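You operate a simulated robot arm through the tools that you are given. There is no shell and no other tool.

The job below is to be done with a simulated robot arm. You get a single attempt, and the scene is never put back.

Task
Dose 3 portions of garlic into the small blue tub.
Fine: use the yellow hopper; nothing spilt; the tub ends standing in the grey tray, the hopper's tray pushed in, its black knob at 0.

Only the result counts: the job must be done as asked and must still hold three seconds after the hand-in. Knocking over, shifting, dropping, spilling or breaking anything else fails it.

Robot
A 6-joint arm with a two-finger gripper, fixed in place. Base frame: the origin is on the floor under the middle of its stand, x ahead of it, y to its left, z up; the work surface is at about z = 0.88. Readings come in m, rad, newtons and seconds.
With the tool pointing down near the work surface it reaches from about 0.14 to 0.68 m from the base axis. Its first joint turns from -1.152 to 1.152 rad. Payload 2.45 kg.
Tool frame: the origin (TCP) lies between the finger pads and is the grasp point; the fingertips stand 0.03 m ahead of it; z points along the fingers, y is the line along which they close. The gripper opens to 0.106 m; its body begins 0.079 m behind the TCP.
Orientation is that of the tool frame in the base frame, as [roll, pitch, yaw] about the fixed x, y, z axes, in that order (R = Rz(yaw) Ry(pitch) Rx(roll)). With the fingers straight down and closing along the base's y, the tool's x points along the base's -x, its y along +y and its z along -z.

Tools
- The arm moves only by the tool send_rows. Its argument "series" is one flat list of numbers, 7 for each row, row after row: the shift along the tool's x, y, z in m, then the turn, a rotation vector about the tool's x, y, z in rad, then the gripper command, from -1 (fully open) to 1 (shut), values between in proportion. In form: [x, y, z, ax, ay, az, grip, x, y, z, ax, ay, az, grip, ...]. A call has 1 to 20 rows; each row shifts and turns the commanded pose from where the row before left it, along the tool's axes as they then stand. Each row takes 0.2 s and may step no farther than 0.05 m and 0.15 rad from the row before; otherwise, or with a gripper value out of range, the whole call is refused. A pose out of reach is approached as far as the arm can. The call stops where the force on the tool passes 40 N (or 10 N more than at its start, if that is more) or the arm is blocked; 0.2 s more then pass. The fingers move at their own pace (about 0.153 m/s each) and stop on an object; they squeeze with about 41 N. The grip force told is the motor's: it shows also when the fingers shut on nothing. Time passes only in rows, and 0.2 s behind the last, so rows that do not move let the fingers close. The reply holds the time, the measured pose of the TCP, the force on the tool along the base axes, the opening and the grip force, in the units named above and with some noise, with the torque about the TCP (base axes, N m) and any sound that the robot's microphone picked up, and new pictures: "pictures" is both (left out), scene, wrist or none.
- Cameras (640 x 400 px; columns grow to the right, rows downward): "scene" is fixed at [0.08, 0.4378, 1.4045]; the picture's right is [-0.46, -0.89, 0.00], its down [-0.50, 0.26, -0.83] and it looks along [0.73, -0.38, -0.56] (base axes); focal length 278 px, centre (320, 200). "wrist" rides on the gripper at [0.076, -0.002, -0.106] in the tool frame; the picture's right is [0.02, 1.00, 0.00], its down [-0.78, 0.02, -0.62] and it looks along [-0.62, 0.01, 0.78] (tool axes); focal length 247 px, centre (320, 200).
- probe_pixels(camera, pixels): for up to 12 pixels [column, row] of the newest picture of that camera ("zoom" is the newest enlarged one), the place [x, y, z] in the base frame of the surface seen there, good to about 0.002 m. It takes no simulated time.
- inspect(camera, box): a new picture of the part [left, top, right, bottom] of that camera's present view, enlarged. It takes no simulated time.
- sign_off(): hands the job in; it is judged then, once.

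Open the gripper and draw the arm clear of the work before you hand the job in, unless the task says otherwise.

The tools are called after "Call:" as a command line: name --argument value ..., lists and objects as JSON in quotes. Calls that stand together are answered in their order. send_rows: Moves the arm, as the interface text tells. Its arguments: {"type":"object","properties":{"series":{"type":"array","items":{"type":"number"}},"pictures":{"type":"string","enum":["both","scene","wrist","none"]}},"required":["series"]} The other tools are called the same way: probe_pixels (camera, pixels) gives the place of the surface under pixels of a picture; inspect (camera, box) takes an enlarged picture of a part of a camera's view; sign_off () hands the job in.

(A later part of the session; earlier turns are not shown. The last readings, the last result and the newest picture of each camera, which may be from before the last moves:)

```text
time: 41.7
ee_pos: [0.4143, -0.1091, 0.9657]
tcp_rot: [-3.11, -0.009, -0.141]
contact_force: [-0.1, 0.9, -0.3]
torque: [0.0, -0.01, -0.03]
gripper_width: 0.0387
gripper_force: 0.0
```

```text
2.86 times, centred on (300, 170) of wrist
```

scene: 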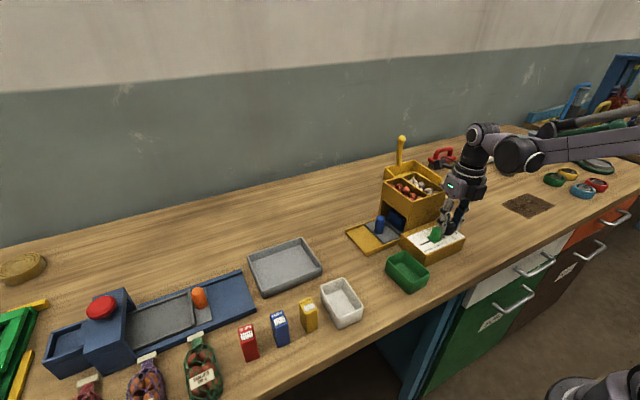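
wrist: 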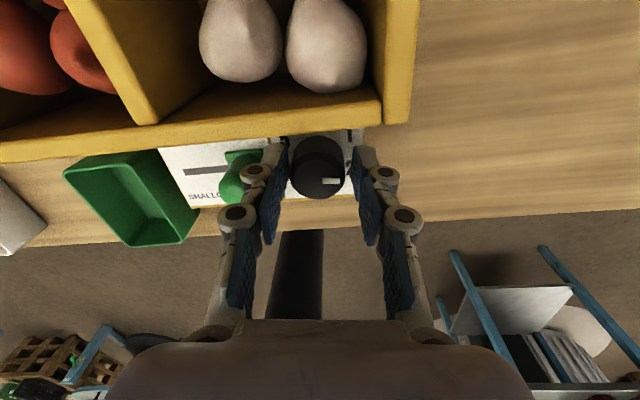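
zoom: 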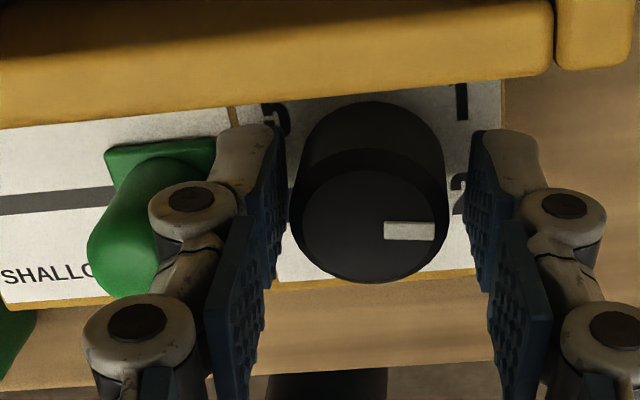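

Released; I level the tool, back the yaw off the limit a little, centre 1.5 mm, and rise 70 mm.

Call:
send_rows --series '[0, -0.0012, 0, -0.0296, -0.011, -0.1, 0.27, 0, 0, -0.01, 0, 0, 0, 0.27, 0, 0, -0.03, 0, 0, 0, 0.27, 0, 0, -0.03, 0, 0, 0, 0.27, 0, 0, 0, 0, 0, 0, 0.27]' --pictures "both"

Call:
inspect --camera "scene" --box '[370, 150, 500, 260]'

```text
time: 42.9
ee_pos: [0.4151, -0.1075, 1.0363]
tcp_rot: [-3.141, -0.001, -0.04]
contact_force: [0.3, -0.1, -0.5]
torque: [0.01, -0.02, 0.03]
gripper_width: 0.0388
gripper_force: 0.1
```

scene: 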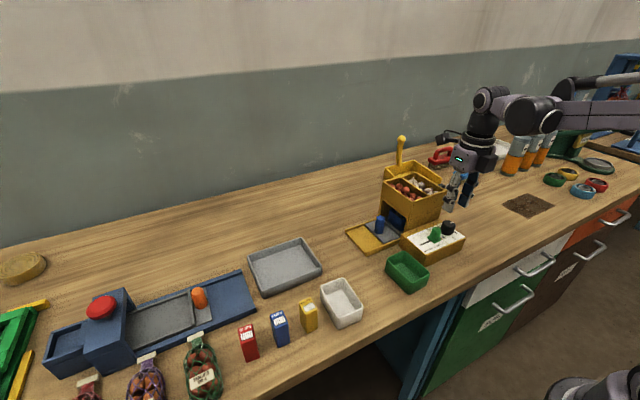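
wrist: 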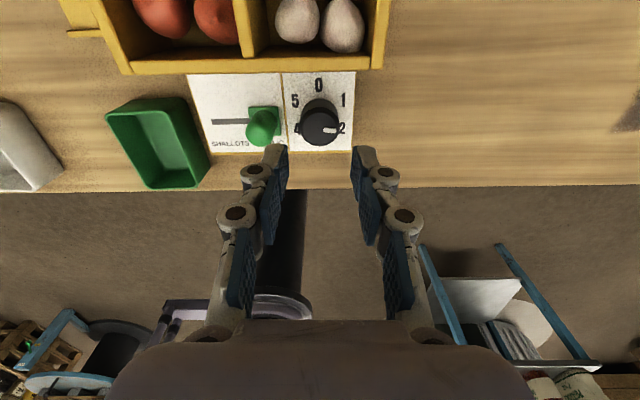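

```text
3.64 times, centred on (435, 205) of scene
```

zoom: 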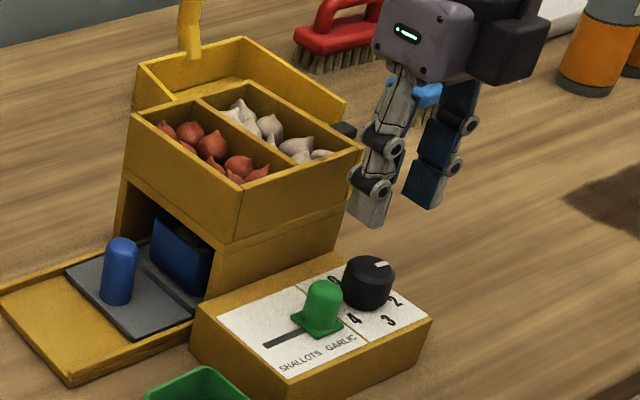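

This viewpoint shows the dial upright; I zoom in to read the mark.

Call:
inspect --camera "wrist" --box '[275, 65, 365, 155]'

```text
4.44 times, centred on (320, 110) of wrist
```

zoom: 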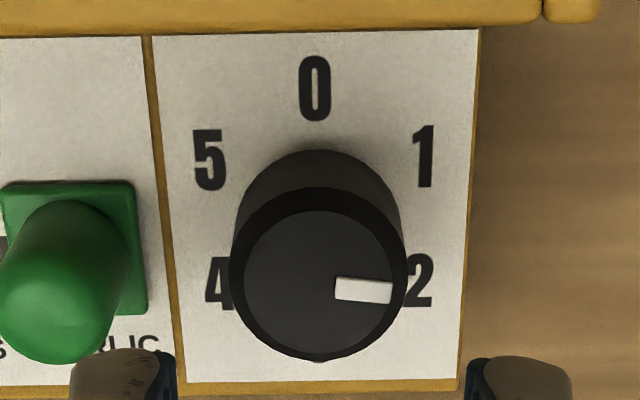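

The mark reads ≈98°, just short of 2. I raise a bit more and turn the open gripper counter-clockwise by 2.4 rad to yaw ≈135° for a fresh grip.

Call:
send_rows --series '[0, 0, -0.03, 0, 0, 0, 0.27, 0, 0, 0, 0, 0, -0.141, 0.27, 0, 0, 0, 0, 0, -0.141, 0.27, 0, 0, 0, 0, 0, -0.141, 0.27, 0, 0, 0, 0, 0, -0.141, 0.27, 0, 0, 0, 0, 0, -0.141, 0.27, 0, 0, 0, 0, 0, -0.141, 0.27, 0, 0, 0, 0, 0, -0.141, 0.27, 0, 0, 0, 0, 0, -0.141, 0.27, 0, 0, 0, 0, 0, -0.141, 0.27, 0, 0, 0, 0, 0, -0.141, 0.27, 0, 0, 0, 0, 0, -0.141, 0.27, 0, 0, 0, 0, 0, -0.141, 0.27, 0, 0, 0, 0, 0, -0.141, 0.27, 0, 0, 0, 0, 0, -0.141, 0.27, 0, 0, 0, 0, 0, -0.141, 0.27, 0, 0, 0, 0, 0, -0.141, 0.27, 0, 0, 0, 0, 0, -0.141, 0.27, 0, 0, 0, 0, 0, 0, 0.27]' --pictures "wrist"

Call:
inspect --camera "wrist" --box '[230, 80, 410, 200]'

```text
time: 46.9
ee_pos: [0.4154, -0.1072, 1.066]
tcp_rot: [3.141, -0.002, 2.359]
contact_force: [-0.1, 0.1, 0.0]
torque: [0.01, 0.02, 0.02]
gripper_width: 0.0389
gripper_force: 0.1
```

wrist: 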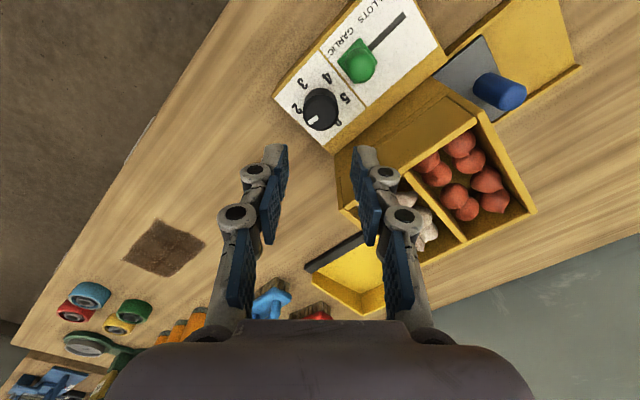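

```text
3.33 times, centred on (320, 140) of wrist
```

zoom: 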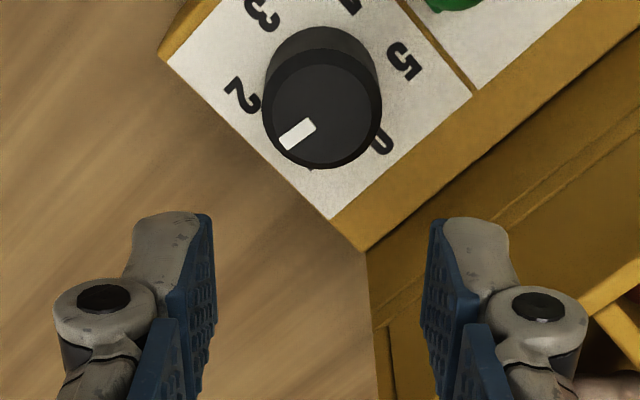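

Yaw is 135°. I descend around the knob (clearance 4 mm per side) to TCP z 0.966.

Call:
send_rows --series '[0, 0, 0.03, 0, 0, 0, 0.27, 0, 0, 0.03, 0, 0, 0, 0.27, 0, 0, 0.02, 0, 0, 0, 0.27, 0, 0, 0.01, 0, 0, 0, 0.27, 0, 0, 0.01, 0, 0, 0, 0.27, 0, 0, 0, 0, 0, 0, 0.27]' --pictures "wrist"

Call:
inspect --camera "wrist" --box '[230, 100, 410, 240]'

```text
time: 48.3
ee_pos: [0.415, -0.1079, 0.9652]
tcp_rot: [3.14, -0.001, 2.358]
contact_force: [0.0, -0.2, -0.4]
torque: [0.01, 0.02, 0.01]
gripper_width: 0.0385
gripper_force: 0.1
```

wrist: 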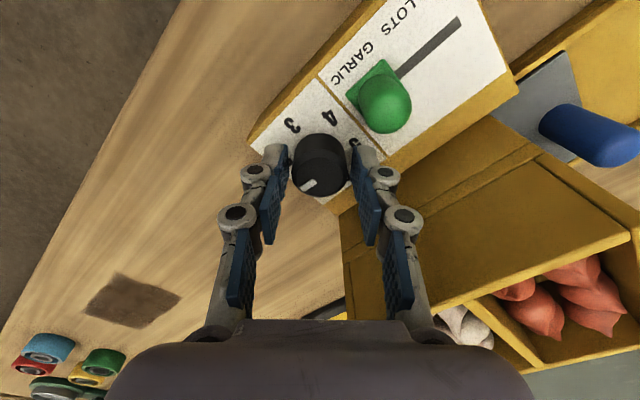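

```text
2.86 times, centred on (320, 170) of wrist
```

zoom: 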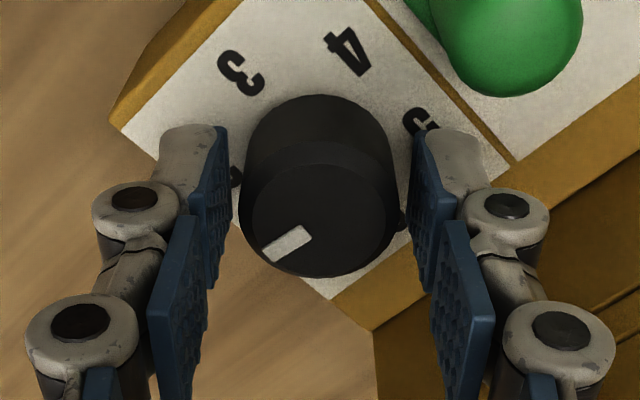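

The knob is centred across the pads but ~1.3 mm ahead in tool x; I correct this and close.

Call:
send_rows --series '[0.0013, 0, 0, 0, 0, 0, 0.27, 0, 0, 0, 0, 0, 0, 0.6, 0, 0, 0, 0, 0, 0, 1, 0, 0, 0, 0, 0, 0, 1]' --pictures "none"

```text
time: 49.3
ee_pos: [0.4142, -0.1059, 0.9653]
tcp_rot: [-3.141, -0.001, 2.358]
contact_force: [-0.3, -2.6, 5.0]
torque: [-0.04, 0.04, 0.0]
gripper_width: 0.0311
gripper_force: 45.4
```

Gripped with almost no side force. I turn clockwise 41° first, half the remaining way to 3.

Call:
send_rows --series '[0, 0, 0, 0, 0, 0.08, 1, 0, 0, 0, 0, 0, 0.1, 1, 0, 0, 0, 0, 0, 0.1, 1, 0, 0, 0, 0, 0, 0.1, 1, 0, 0, 0, 0, 0, 0.1, 1, 0, 0, 0, 0, 0, 0.1, 1, 0, 0, 0, 0, 0, 0.136, 1, 0, 0, 0, 0, 0, 0, 1]' --pictures "none"

```text
time: 51.1
ee_pos: [0.4144, -0.1065, 0.9654]
tcp_rot: [3.141, -0.002, 1.64]
contact_force: [3.9, 3.8, -4.1]
torque: [0.16, -0.09, 0.03]
gripper_width: 0.0311
gripper_force: 45.2
```

Smooth with little force. I turn the remaining 0.717 rad to 3.

Call:
send_rows --series '[0, 0, 0, 0, 0, 0.1, 1, 0, 0, 0, 0, 0, 0.1, 1, 0, 0, 0, 0, 0, 0.1, 1, 0, 0, 0, 0, 0, 0.1, 1, 0, 0, 0, 0, 0, 0.1, 1, 0, 0, 0, 0, 0, 0.1, 1, 0, 0, 0, 0, 0, 0.117, 1, 0, 0, 0, 0, 0, 0, 1]' --pictures "both"

Call:
inspect --camera "wrist" --box '[230, 60, 410, 220]'

Call:
inspect --camera "scene" --box '[370, 150, 500, 260]'

```text
time: 52.9
ee_pos: [0.4147, -0.1068, 0.9642]
tcp_rot: [3.141, -0.003, 0.924]
contact_force: [13.2, 3.1, -21.7]
torque: [-0.3, -0.16, 0.02]
gripper_width: 0.0312
gripper_force: 45.0
```

scene: 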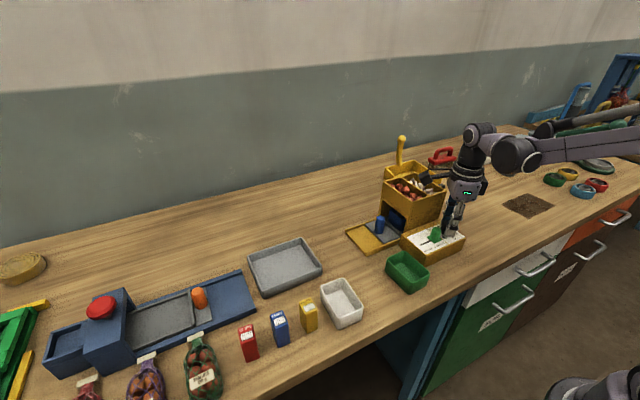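
wrist: 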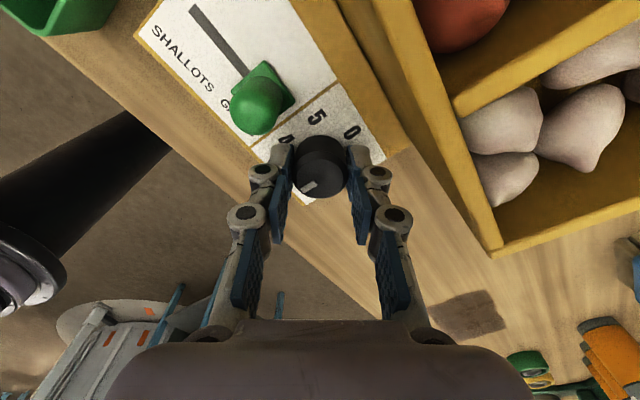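

```text
2.50 times, centred on (320, 140) of wrist
```

zoom: 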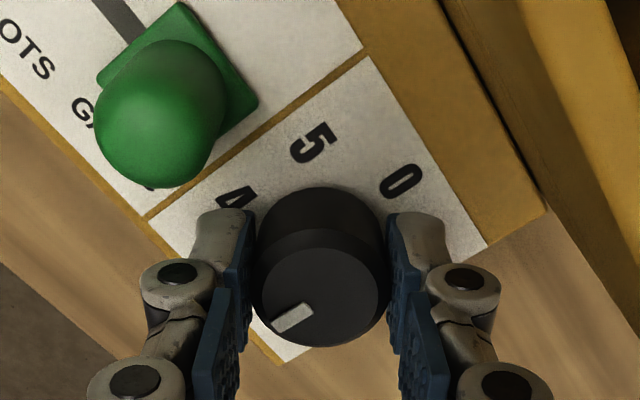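

```text
3.64 times, centred on (435, 205) of scene
```

zoom: 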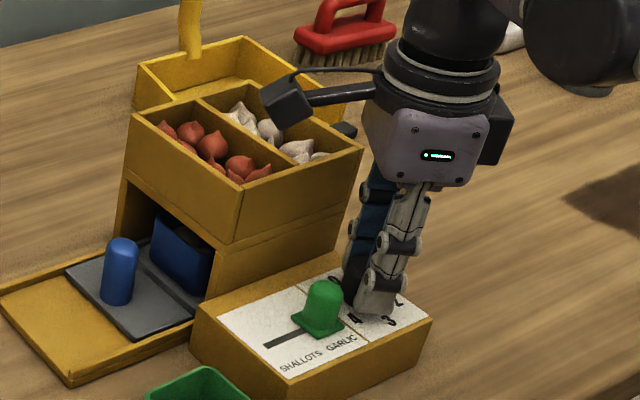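

The knob should now be at 3; no dose sound. I release it and rise to check the reading.

Call:
send_rows --series '[0, 0, 0, 0, 0, 0, 0.4, 0, 0, 0, 0, 0, 0, 0.27, 0, 0, 0, 0, 0, 0, 0.27, 0, 0, -0.01, 0, 0, 0, 0.27, 0, 0, -0.03, 0, 0, 0, 0.27, 0, 0, -0.04, 0, 0, 0, 0.27, 0, 0, -0.02, 0, 0, 0, 0.27, 0, 0, 0, 0, 0, 0, 0.27]' --pictures "both"

Call:
inspect --camera "wrist" --box '[260, 40, 380, 160]'

Call:
inspect --camera "scene" --box '[370, 150, 500, 260]'

```text
time: 54.7
ee_pos: [0.4143, -0.1053, 1.0661]
tcp_rot: [-3.14, 0.003, 0.925]
contact_force: [0.8, -0.4, -0.2]
torque: [0.0, -0.03, 0.01]
gripper_width: 0.0389
gripper_force: 0.0
```

scene: 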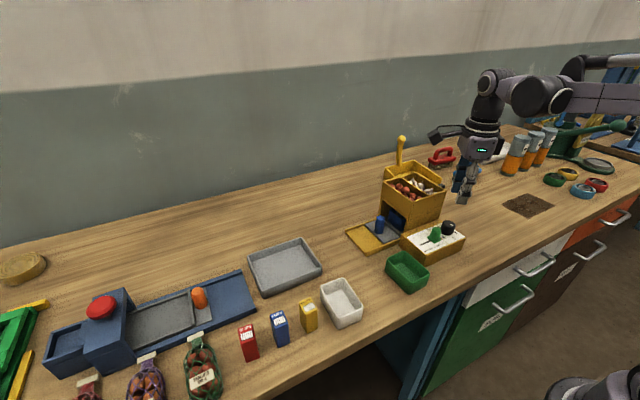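
wrist: 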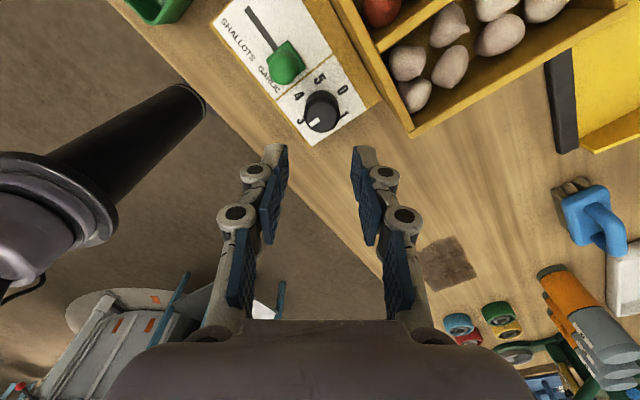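

```text
3.33 times, centred on (320, 100) of wrist
```

zoom: 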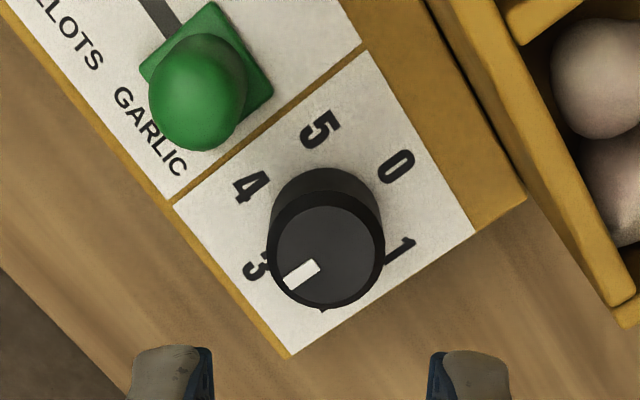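

```text
3.64 times, centred on (435, 205) of scene
```

zoom: 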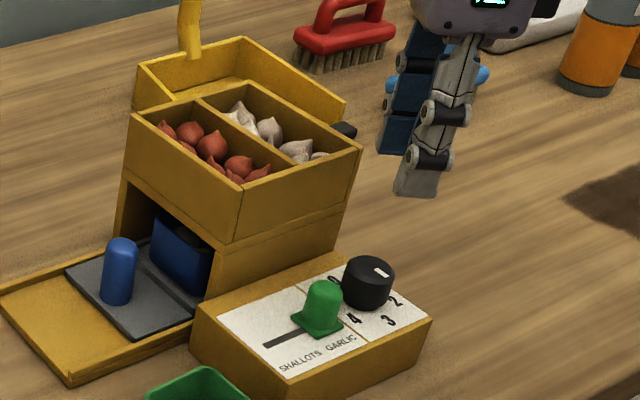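

The mark points to 3 and nothing has been dosed, so the dose is likely triggered by pushing the tray in. I go back to the tray handle, turning the gripper to yaw 90°, going around the hopper corner.

Call:
send_rows --series '[0, 0, 0, 0, 0, -0.129, 0.27, 0, 0, 0, 0, 0, -0.129, 0.27, 0, 0, 0, 0, 0, -0.129, 0.27, 0, 0, 0, 0, 0, -0.129, 0.27, 0, 0, 0, 0, 0, -0.13, 0.27, 0.034, 0, 0, 0, 0, 0, 0.27, 0.034, 0, 0, 0, 0, 0, 0.27, 0.034, 0, 0, 0, 0, 0, 0.27, 0.034, 0, 0, 0, 0, 0, 0.27, 0, 0.037, 0, 0, 0, 0, 0.27, 0, 0.037, 0, 0, 0, 0, 0.27, 0, 0.037, 0, 0, 0, 0, 0.27, 0, 0, 0, 0, 0, 0, 0.27]' --pictures "both"

Call:
inspect --camera "wrist" --box '[230, 80, 410, 260]'

```text
time: 57.5
ee_pos: [0.527, 0.0295, 1.0663]
tcp_rot: [3.141, 0.0, 1.572]
contact_force: [0.5, -0.3, 0.2]
torque: [-0.03, 0.01, 0.03]
gripper_width: 0.0384
gripper_force: 0.0
```

scene: 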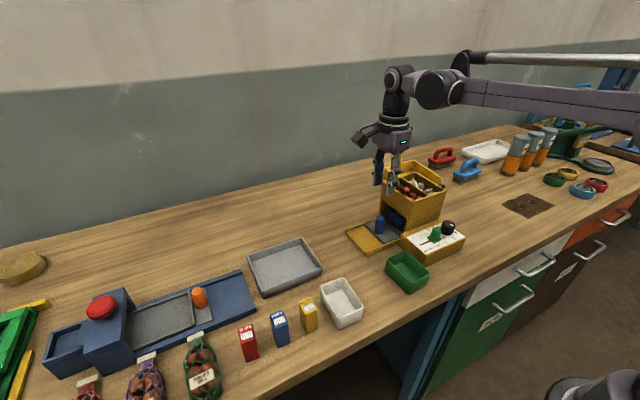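
wrist: 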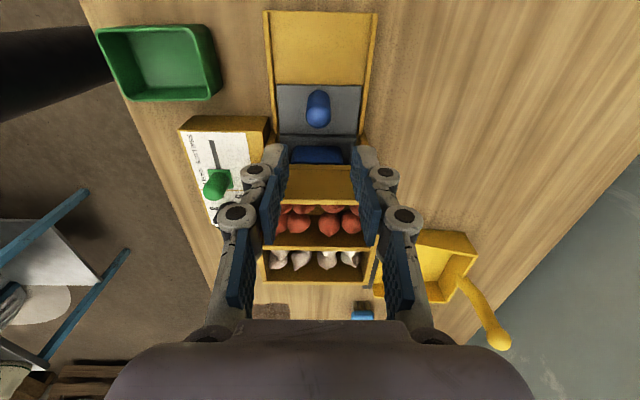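

```text
2.22 times, centred on (320, 170) of wrist
```

zoom: 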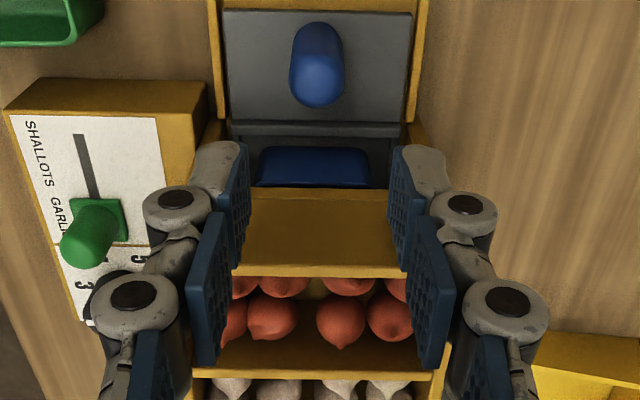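

I probe the handle's position now that the tray is in.

Call:
probe_pixels --camera "zoom" --pixels '[[317, 85], [317, 100], [293, 75], [342, 75], [317, 45], [317, 30], [317, 130], [317, 170], [250, 60]]'

```text
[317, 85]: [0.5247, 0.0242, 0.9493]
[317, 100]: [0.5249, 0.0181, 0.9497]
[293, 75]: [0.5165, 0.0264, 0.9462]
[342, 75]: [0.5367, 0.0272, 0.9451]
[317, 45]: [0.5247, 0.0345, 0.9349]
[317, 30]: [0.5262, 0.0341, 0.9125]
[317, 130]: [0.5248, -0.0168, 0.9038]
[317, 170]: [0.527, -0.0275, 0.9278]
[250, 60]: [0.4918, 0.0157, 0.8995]
```

Handle centre is (0.525, 0.0245), top 0.949. I descend around it and close.

Call:
send_rows --series '[-0.0025, -0.0018, 0.02, 0, 0, 0, 0.27, 0, 0, 0.03, 0, 0, 0, 0.27, 0, 0, 0.03, 0, 0, 0, 0.27, 0, 0, 0.025, 0, 0, 0, 0.27, 0, 0, 0.012, 0, 0, 0, 0.27, 0, 0, 0, 0, 0, 0, 0.27, 0, 0, 0, 0, 0, 0, 0.6, 0, 0, 0, 0, 0, 0, 1, 0, 0, 0, 0, 0, 0, 1]' --pictures "wrist"

```text
time: 59.5
ee_pos: [0.5253, 0.0273, 0.9481]
tcp_rot: [3.137, -0.002, 1.57]
contact_force: [16.0, -0.1, -4.7]
torque: [-0.07, -0.38, 0.03]
gripper_width: 0.0229
gripper_force: 45.1
```

wrist: 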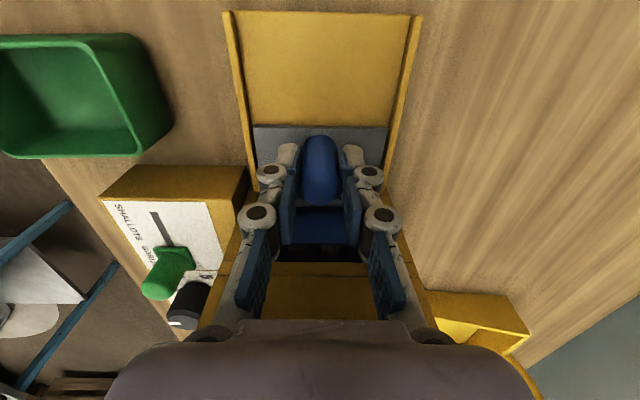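

Gripped. I pull the tray out slowly (8 mm rows), easing the small x strain.

Call:
send_rows --series '[0, 0.0005, 0, 0, 0, 0, 1, 0.004, 0, 0, 0, 0, 0, 1, 0.006, 0, 0, 0, 0, 0, 1, 0.008, 0, 0, 0, 0, 0, 1, 0.008, 0, 0, 0, 0, 0, 1, 0.008, 0, 0, 0, 0, 0, 1, 0.008, 0, 0, 0, 0, 0, 1, 0.008, 0, 0, 0, 0, 0, 1, 0, 0, 0, 0, 0, 0, 1]' --pictures "both"

Call:
inspect --camera "scene" --box '[310, 150, 470, 270]'

```text
time: 61.5
ee_pos: [0.5248, 0.0766, 0.9492]
tcp_rot: [3.14, -0.002, 1.571]
contact_force: [15.7, -0.7, -3.9]
torque: [-0.3, -0.37, 0.01]
gripper_width: 0.0227
gripper_force: 45.5
```

scene: 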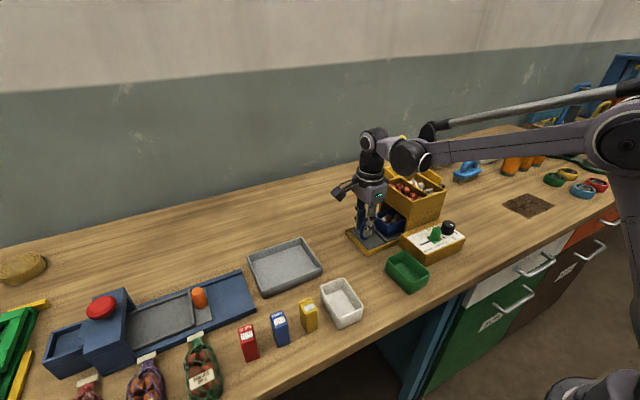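
wrist: 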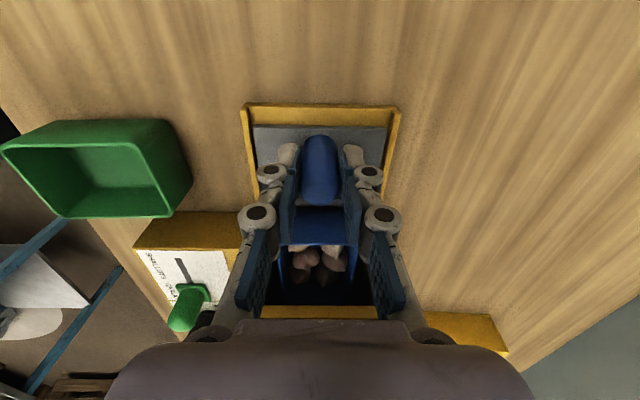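

```text
3.33 times, centred on (390, 210) of scene
```

zoom: 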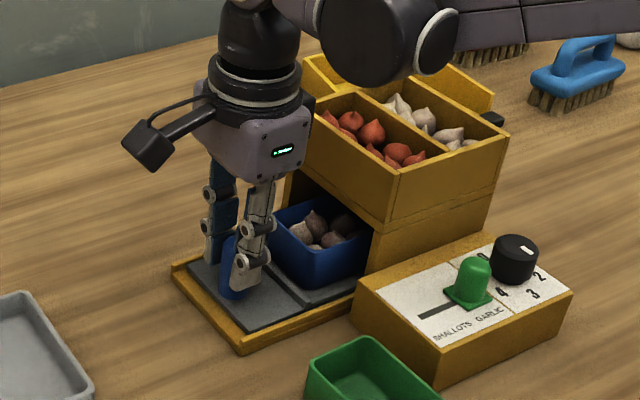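

The tub already holds garlic — the dose came while the knob was turned. I zoom in to count the pieces.

Call:
inspect --camera "scene" --box '[375, 195, 415, 230]'

Call:
inspect --camera "wrist" --box '[270, 230, 370, 310]'

Call:
inspect --camera "scene" --box '[385, 160, 455, 205]'

```text
11.43 times, centred on (395, 212) of scene
```

zoom: 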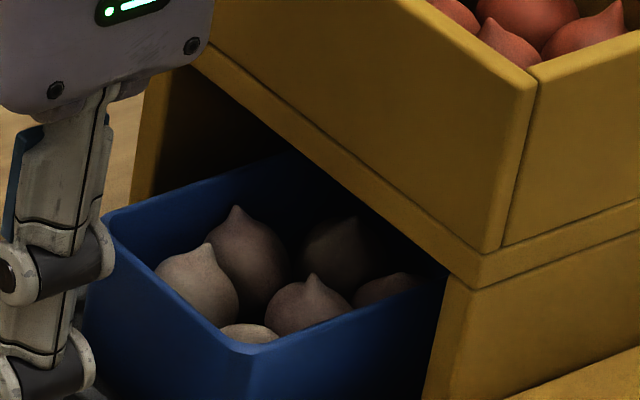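

```text
5.00 times, centred on (320, 270) of wrist
```

zoom: 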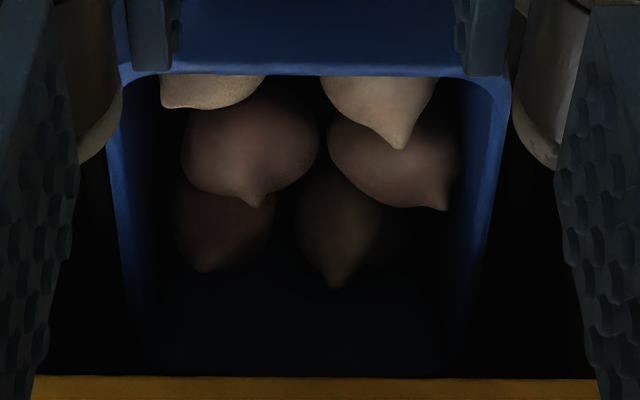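

```text
8.89 times, centred on (420, 182) of scene
```

zoom: 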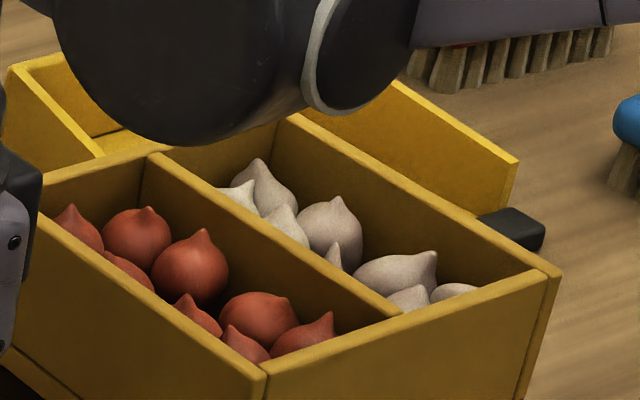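

About six garlic pieces are visible. I pull the tray out the rest of the way to count them properly.

Call:
send_rows --series '[0, 0.0004, 0, 0, 0, 0, 1, 0.008, 0, 0, 0, 0, 0, 1, 0.008, 0, 0, 0, 0, 0, 1, 0.008, 0, 0, 0, 0, 0, 1, 0.008, 0, 0, 0, 0, 0, 1, 0.008, 0, 0, 0, 0, 0, 1, 0.008, 0, 0, 0, 0, 0, 1, 0.006, 0, 0, 0, 0, 0, 1, 0, 0, 0, 0, 0, 0, 1]' --pictures "both"

Call:
inspect --camera "scene" --box '[350, 200, 410, 250]'

Call:
inspect --camera "wrist" --box '[260, 190, 380, 320]'

```text
time: 63.5
ee_pos: [0.5252, 0.1322, 0.9484]
tcp_rot: [3.14, -0.003, 1.571]
contact_force: [9.0, 0.0, 3.0]
torque: [0.11, -0.32, 0.03]
gripper_width: 0.0225
gripper_force: 45.2
```

scene: 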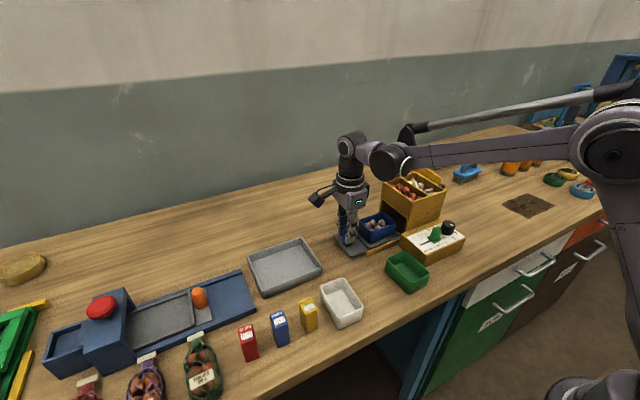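
wrist: 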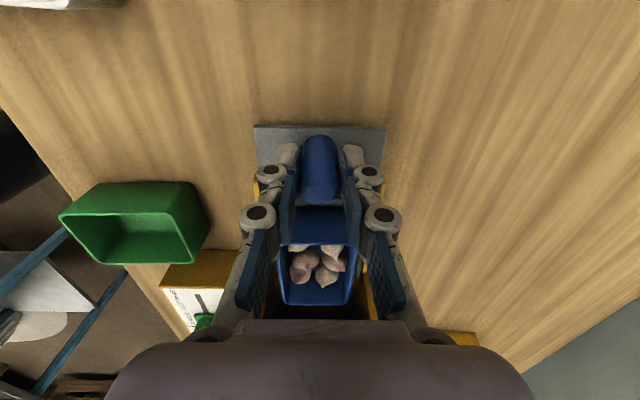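

```text
8.00 times, centred on (380, 225) of scene
```

zoom: 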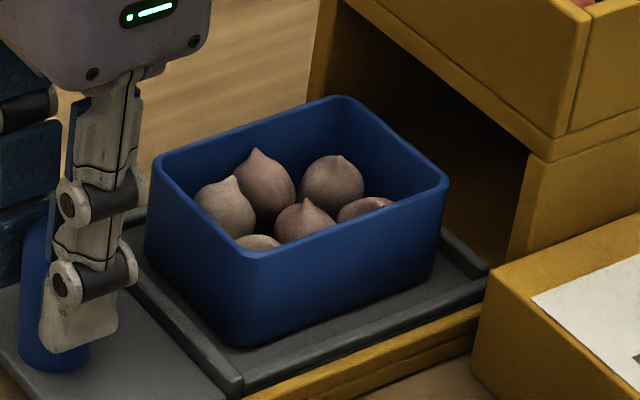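

```text
3.08 times, centred on (320, 255) of wrist
```

zoom: 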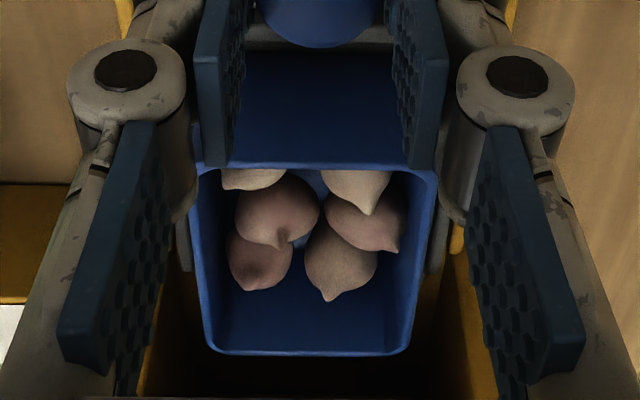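

Exactly six pieces lie in the tub as a 2×3 pattern, i.e. three rows/portions. I pull the tray the last few millimetres to its outer stop.

Call:
send_rows --series '[0.003, 0.0003, 0, 0, 0, 0, 1, 0.003, 0, 0, 0, 0, 0, 1, 0.002, 0, 0, 0, 0, 0, 1, 0, 0, 0, 0, 0, 0, 1]' --pictures "none"

```text
time: 64.5
ee_pos: [0.5259, 0.1396, 0.9483]
tcp_rot: [-3.137, 0.0, 1.571]
contact_force: [-3.4, -1.5, -21.4]
torque: [0.08, 0.09, -0.03]
gripper_width: 0.0228
gripper_force: 44.6
```

Tray is out at y≈0.14. I ease the vertical strain, open the fingers and rise.

Call:
send_rows --series '[0, 0, 0.0007, 0, 0, 0, 1, 0, 0, 0, 0, 0, 0, 0.4, 0, 0, 0, 0, 0, 0, 0.2, 0, 0, 0, 0, 0, 0, 0.2, 0, 0, -0.015, 0, 0, 0, 0.2, 0, 0, -0.035, 0, 0, 0, 0.2, 0, 0, -0.04, 0, 0, 0, 0.2, 0, 0, -0.03, 0, 0, 0, 0.2, 0, 0, 0, 0, 0, 0, 0.2]' --pictures "both"

Call:
inspect --camera "wrist" --box '[250, 100, 390, 260]'

Call:
inspect --camera "scene" --box '[330, 190, 470, 270]'

```text
time: 66.5
ee_pos: [0.5248, 0.1377, 1.0681]
tcp_rot: [3.141, -0.002, 1.571]
contact_force: [-0.5, 0.2, 0.2]
torque: [-0.01, 0.04, -0.02]
gripper_width: 0.0423
gripper_force: 0.1
```

scene: 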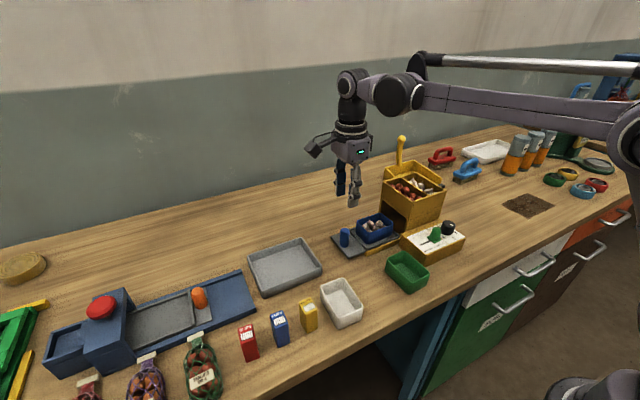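
wrist: 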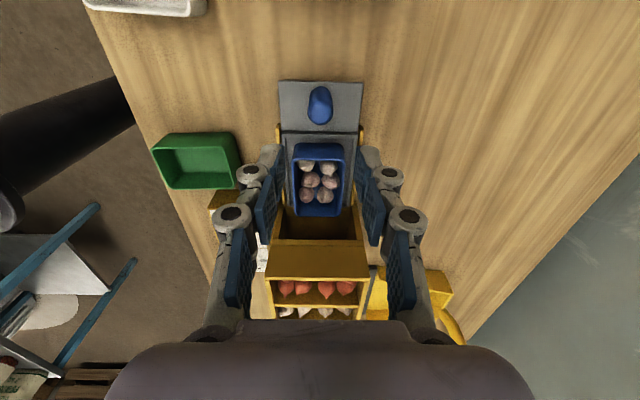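

```text
2.50 times, centred on (320, 180) of wrist
```

zoom: 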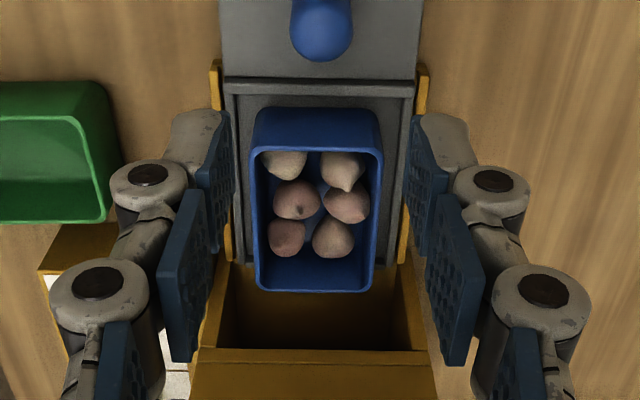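

```text
4.57 times, centred on (400, 230) of scene
```

zoom: 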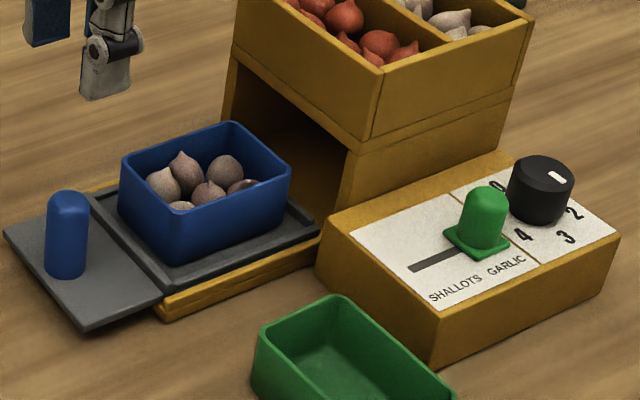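

Six pieces lie flat in one layer. With the tray out, I first measure the grey tray (scene ≈ 285,265) and the tub for the transfer.

Call:
probe_pixels --camera "scene" --pixels '[[248, 254], [303, 239], [319, 268], [264, 294], [285, 268], [258, 262], [300, 248], [308, 265], [268, 285], [275, 246], [292, 283], [255, 275]]'

Call:
inspect --camera "scene" --box '[225, 215, 345, 315]'

Call:
probe_pixels --camera "wrist" --pixels '[[293, 180], [343, 180], [318, 160], [319, 215], [318, 146], [319, 104], [296, 200], [341, 200], [305, 173], [328, 195]]'

```text
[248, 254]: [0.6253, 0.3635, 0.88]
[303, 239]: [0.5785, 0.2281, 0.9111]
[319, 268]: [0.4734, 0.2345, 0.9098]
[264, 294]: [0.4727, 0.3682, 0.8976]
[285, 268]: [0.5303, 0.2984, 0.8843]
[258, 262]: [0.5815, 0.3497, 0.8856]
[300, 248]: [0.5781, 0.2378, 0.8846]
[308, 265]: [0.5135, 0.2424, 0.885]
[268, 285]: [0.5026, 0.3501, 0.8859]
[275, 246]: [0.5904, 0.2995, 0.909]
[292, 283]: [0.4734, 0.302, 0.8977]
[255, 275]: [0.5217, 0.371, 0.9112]
```

```text
4.00 times, centred on (285, 265) of scene
```

zoom: 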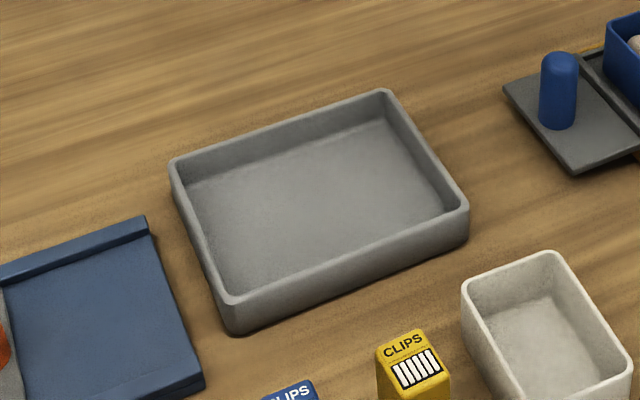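

```text
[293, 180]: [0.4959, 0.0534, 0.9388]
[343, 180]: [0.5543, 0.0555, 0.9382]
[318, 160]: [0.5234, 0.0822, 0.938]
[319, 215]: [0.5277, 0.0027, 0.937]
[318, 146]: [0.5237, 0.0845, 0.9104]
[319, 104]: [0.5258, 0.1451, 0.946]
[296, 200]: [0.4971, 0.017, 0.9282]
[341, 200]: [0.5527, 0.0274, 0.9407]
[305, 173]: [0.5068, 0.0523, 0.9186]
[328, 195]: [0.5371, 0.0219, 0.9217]
```

Grey tray interior spans about x 0.48–0.585, y 0.235–0.362, floor 0.885. I move above the tub with the fingers at 0.074 and look before descending.

Call:
send_rows --series '[-0.03, 0, 0, 0, 0, 0, -0.4, -0.0335, 0.0002, 0, 0, 0, 0, -0.4, -0.033, 0.0002, 0, 0, 0, 0, -0.4, 0, 0, 0.03, 0, 0, 0, -0.4, 0, 0, 0.03, 0, 0, 0, -0.4, 0, 0, 0, 0, 0, 0, -0.4]' --pictures "wrist"

Call:
inspect --camera "wrist" --box '[200, 30, 440, 250]'

```text
time: 67.9
ee_pos: [0.5275, 0.0403, 1.0071]
tcp_rot: [3.14, 0.0, 1.571]
contact_force: [-0.1, -0.5, 0.2]
torque: [-0.03, -0.02, 0.02]
gripper_width: 0.0739
gripper_force: 0.1
```

wrist: 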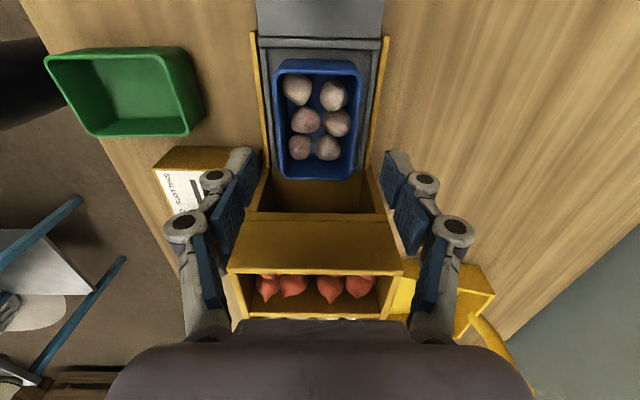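

```text
1.82 times, centred on (320, 140) of wrist
```

zoom: 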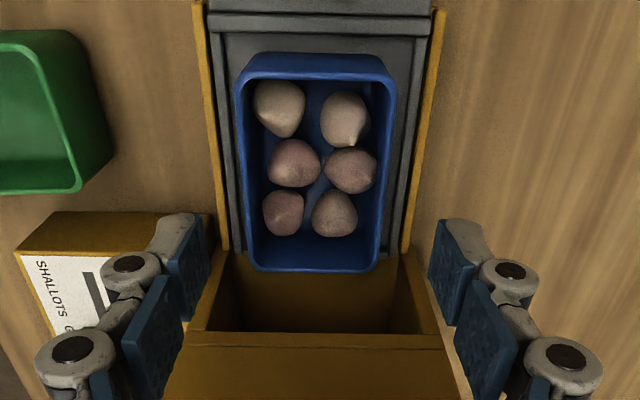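

Six pieces, tub centred between the fingers. I shift 1.2 mm and descend to TCP z 0.944, then close.

Call:
send_rows --series '[0, -0.0012, 0.02, 0, 0, 0, -0.4, 0, 0, 0.025, 0, 0, 0, -0.4, 0, 0, 0.018, 0, 0, 0, -0.4, 0, 0, 0, 0, 0, 0, -0.4]' --pictures "wrist"

```text
time: 68.9
ee_pos: [0.5238, 0.0418, 0.9439]
tcp_rot: [3.141, -0.003, 1.572]
contact_force: [0.0, 0.0, 0.2]
torque: [0.01, -0.06, -0.02]
gripper_width: 0.074
gripper_force: 0.1
```

wrist: 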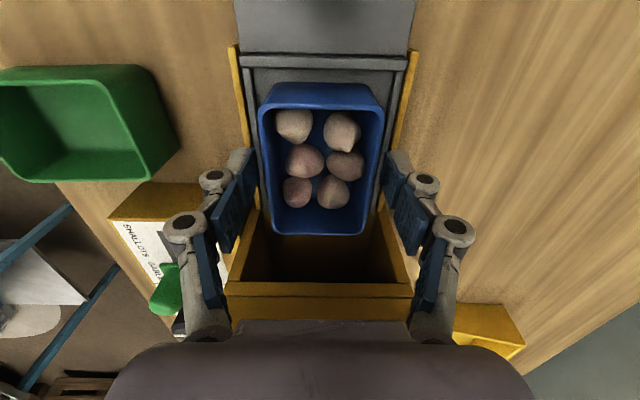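

The fingers are beside the tub without contact. I close gradually.

Call:
send_rows --series '[0, 0, 0, 0, 0, 0, -0.2, 0, 0, 0, 0, 0, 0, 0, 0, 0, 0, 0, 0, 0, 0.5, 0, 0, 0, 0, 0, 0, 1]' --pictures "wrist"

```text
time: 69.9
ee_pos: [0.5245, 0.0426, 0.9455]
tcp_rot: [-3.141, -0.002, 1.569]
contact_force: [-0.2, 0.6, 1.4]
torque: [0.0, 0.05, -0.02]
gripper_width: 0.0592
gripper_force: 41.0
```

wrist: 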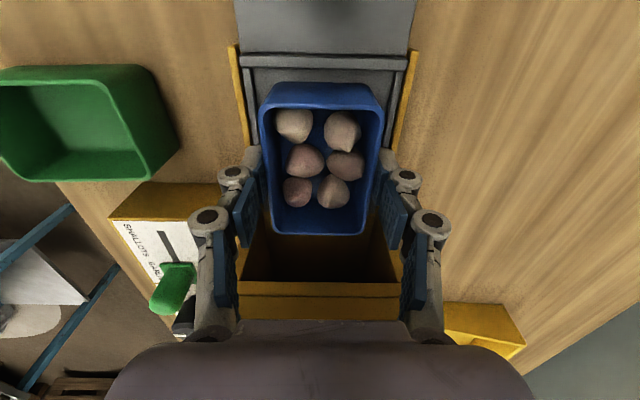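

Tub gripped at 0.059. I lift it gently straight up.

Call:
send_rows --series '[0, 0, -0.004, 0, 0, 0, 1, 0, 0, -0.008, 0, 0, 0, 1, 0, 0, -0.012, 0, 0, 0, 1, 0, 0, -0.016, 0, 0, 0, 1, 0, 0, -0.016, 0, 0, 0, 1, 0, 0, -0.016, 0, 0, 0, 1, 0, 0, -0.012, 0, 0, 0, 1, 0, 0, -0.006, 0, 0, 0, 1, 0, 0, 0, 0, 0, 0, 1]' --pictures "both"

```text
time: 71.9
ee_pos: [0.5241, 0.0414, 1.0344]
tcp_rot: [-3.141, -0.003, 1.571]
contact_force: [0.1, 0.3, -1.5]
torque: [-0.02, -0.03, 0.01]
gripper_width: 0.0593
gripper_force: 40.4
```

scene: 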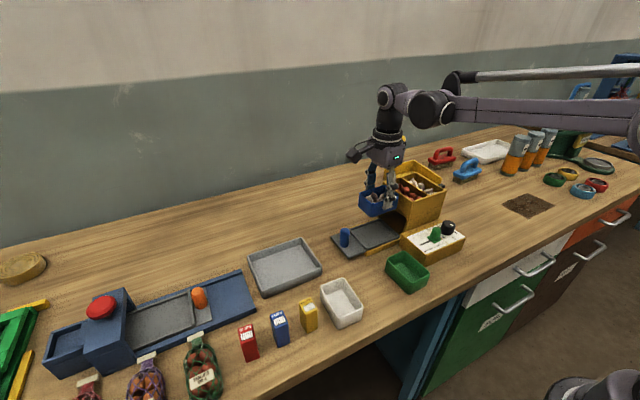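
wrist: 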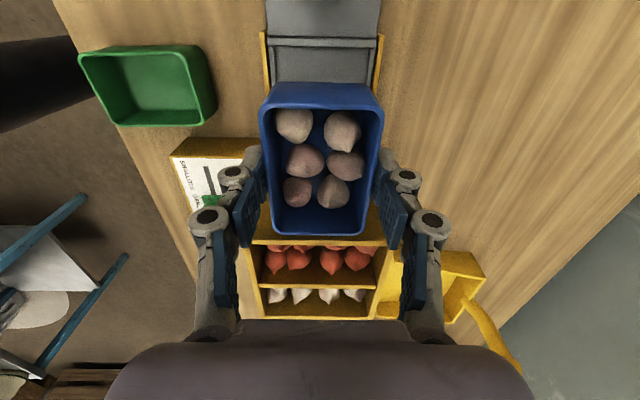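

The lift is clean and all six pieces are in. I carry it to +y over the grey tray with gentle speed.

Call:
send_rows --series '[0.008, 0, 0, 0, 0, 0, 1, 0.016, 0, 0, 0, 0, 0, 1, 0.024, 0.001, 0, 0, 0, 0, 1, 0.024, 0.001, 0, 0, 0, 0, 1, 0.024, 0.001, 0, 0, 0, 0, 1, 0.024, 0.001, 0, 0, 0, 0, 1, 0.024, 0.001, 0, 0, 0, 0, 1, 0.024, 0.001, 0, 0, 0, 0, 1, 0.024, 0.001, 0, 0, 0, 0, 1, 0.024, 0.001, 0, 0, 0, 0, 1, 0.024, 0, 0, 0, 0, 0, 1, 0.0115, 0, 0, 0, 0, 0, 1, 0.006, 0, 0, 0, 0, 0, 1, 0, 0, 0, 0, 0, 0, 1]' --pictures "both"

Call:
inspect --camera "scene" --box '[225, 195, 365, 315]'

```text
time: 74.9
ee_pos: [0.5322, 0.2999, 1.0343]
tcp_rot: [-3.141, 0.0, 1.572]
contact_force: [-0.5, 0.8, -2.2]
torque: [-0.01, 0.0, -0.04]
gripper_width: 0.0591
gripper_force: 41.0
```

scene: 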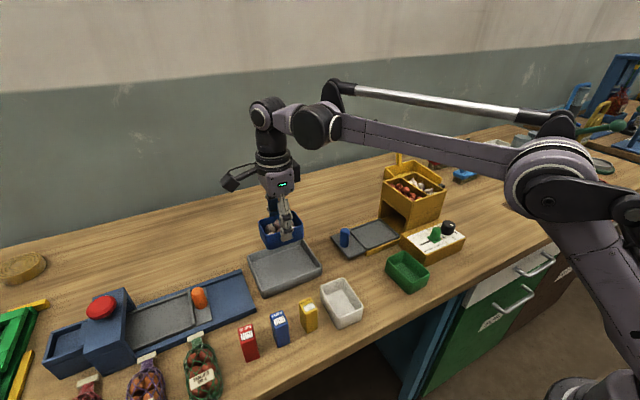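
wrist: 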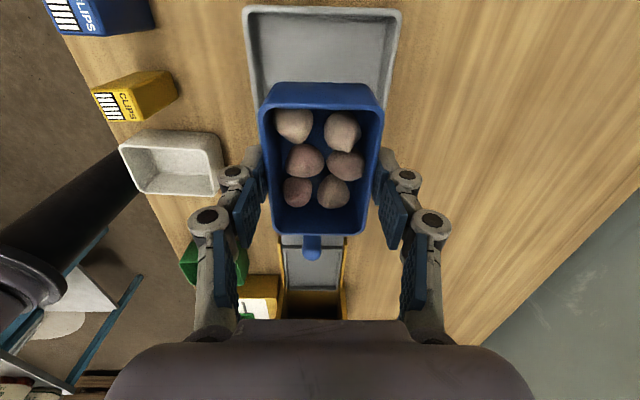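

```text
3.33 times, centred on (295, 255) of scene
```

zoom: 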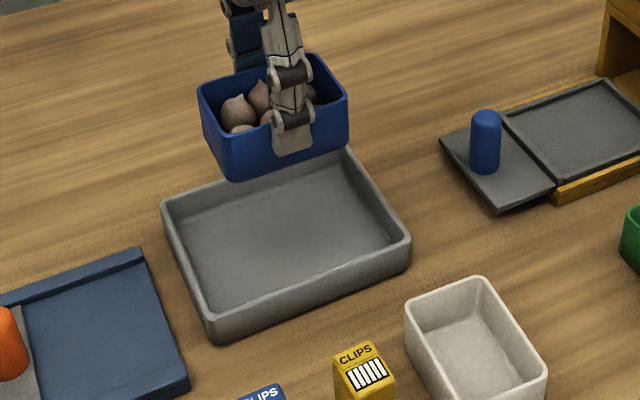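

Alignment over the grey tray looks central. I lower most of the way.

Call:
send_rows --series '[0, 0, 0.008, 0, 0, 0, 1, 0, 0, 0.016, 0, 0, 0, 1, 0, 0, 0.02, 0, 0, 0, 1, 0, 0, 0.02, 0, 0, 0, 1, 0, 0, 0.016, 0, 0, 0, 1, 0, 0, 0.01, 0, 0, 0, 1, 0, 0, 0, 0, 0, 0, 1]' --pictures "both"

Call:
inspect --camera "scene" --box '[225, 195, 365, 315]'

Call:
inspect --camera "wrist" --box '[200, 30, 440, 250]'

```text
time: 76.5
ee_pos: [0.5326, 0.2986, 0.9444]
tcp_rot: [-3.141, -0.001, 1.57]
contact_force: [-0.5, 0.9, -0.8]
torque: [0.01, 0.01, 0.03]
gripper_width: 0.0594
gripper_force: 41.2
```

scene: 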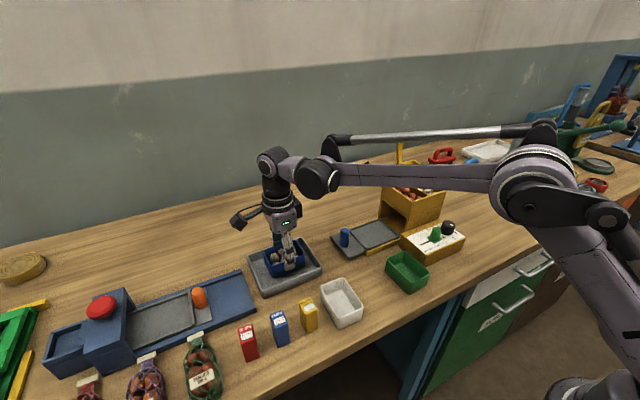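
wrist: 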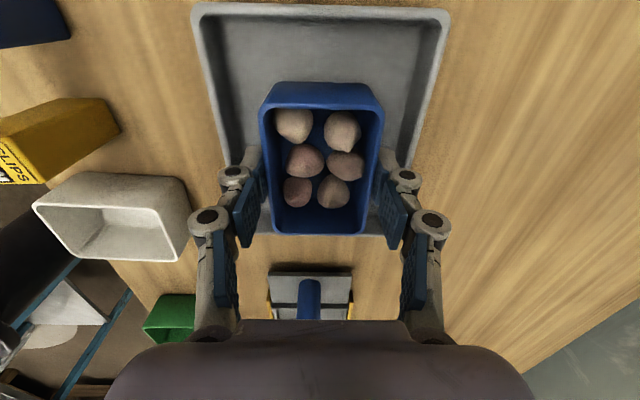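

```text
3.33 times, centred on (295, 255) of scene
```

zoom: 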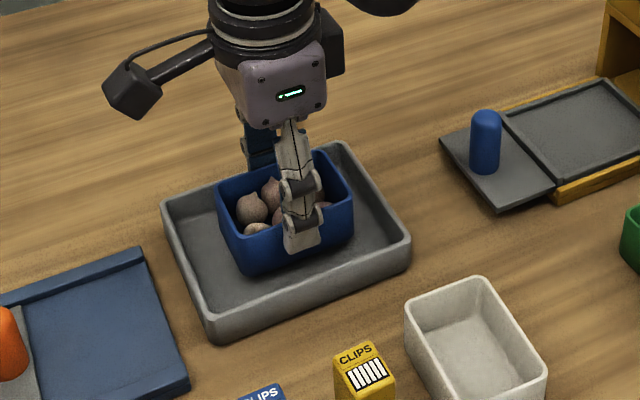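

```text
1.82 times, centred on (320, 140) of wrist
```

zoom: 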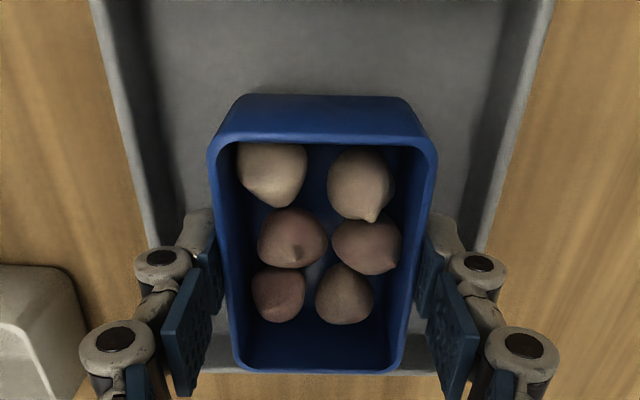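

All good; I lower the last centimetre in small steps until it touches.

Call:
send_rows --series '[0, 0, 0.004, 0, 0, 0, 1, 0, 0, 0.003, 0, 0, 0, 1, 0, 0, 0.002, 0, 0, 0, 1, 0, 0, 0, 0, 0, 0, 1]' --pictures "none"

```text
time: 77.5
ee_pos: [0.5319, 0.2993, 0.9365]
tcp_rot: [3.141, 0.0, 1.571]
contact_force: [0.2, -0.2, -0.8]
torque: [0.02, 0.0, -0.01]
gripper_width: 0.059
gripper_force: 41.1
```

No contact yet; two more 1 mm steps.

Call:
send_rows --series '[0, 0, 0.001, 0, 0, 0, 1, 0, 0, 0.001, 0, 0, 0, 1, 0, 0, 0, 0, 0, 0, 1]' --pictures "none"

```text
time: 78.3
ee_pos: [0.5323, 0.3001, 0.9349]
tcp_rot: [3.141, 0.0, 1.571]
contact_force: [3.7, -3.0, 17.6]
torque: [0.0, 0.16, 0.02]
gripper_width: 0.0592
gripper_force: 40.7
```

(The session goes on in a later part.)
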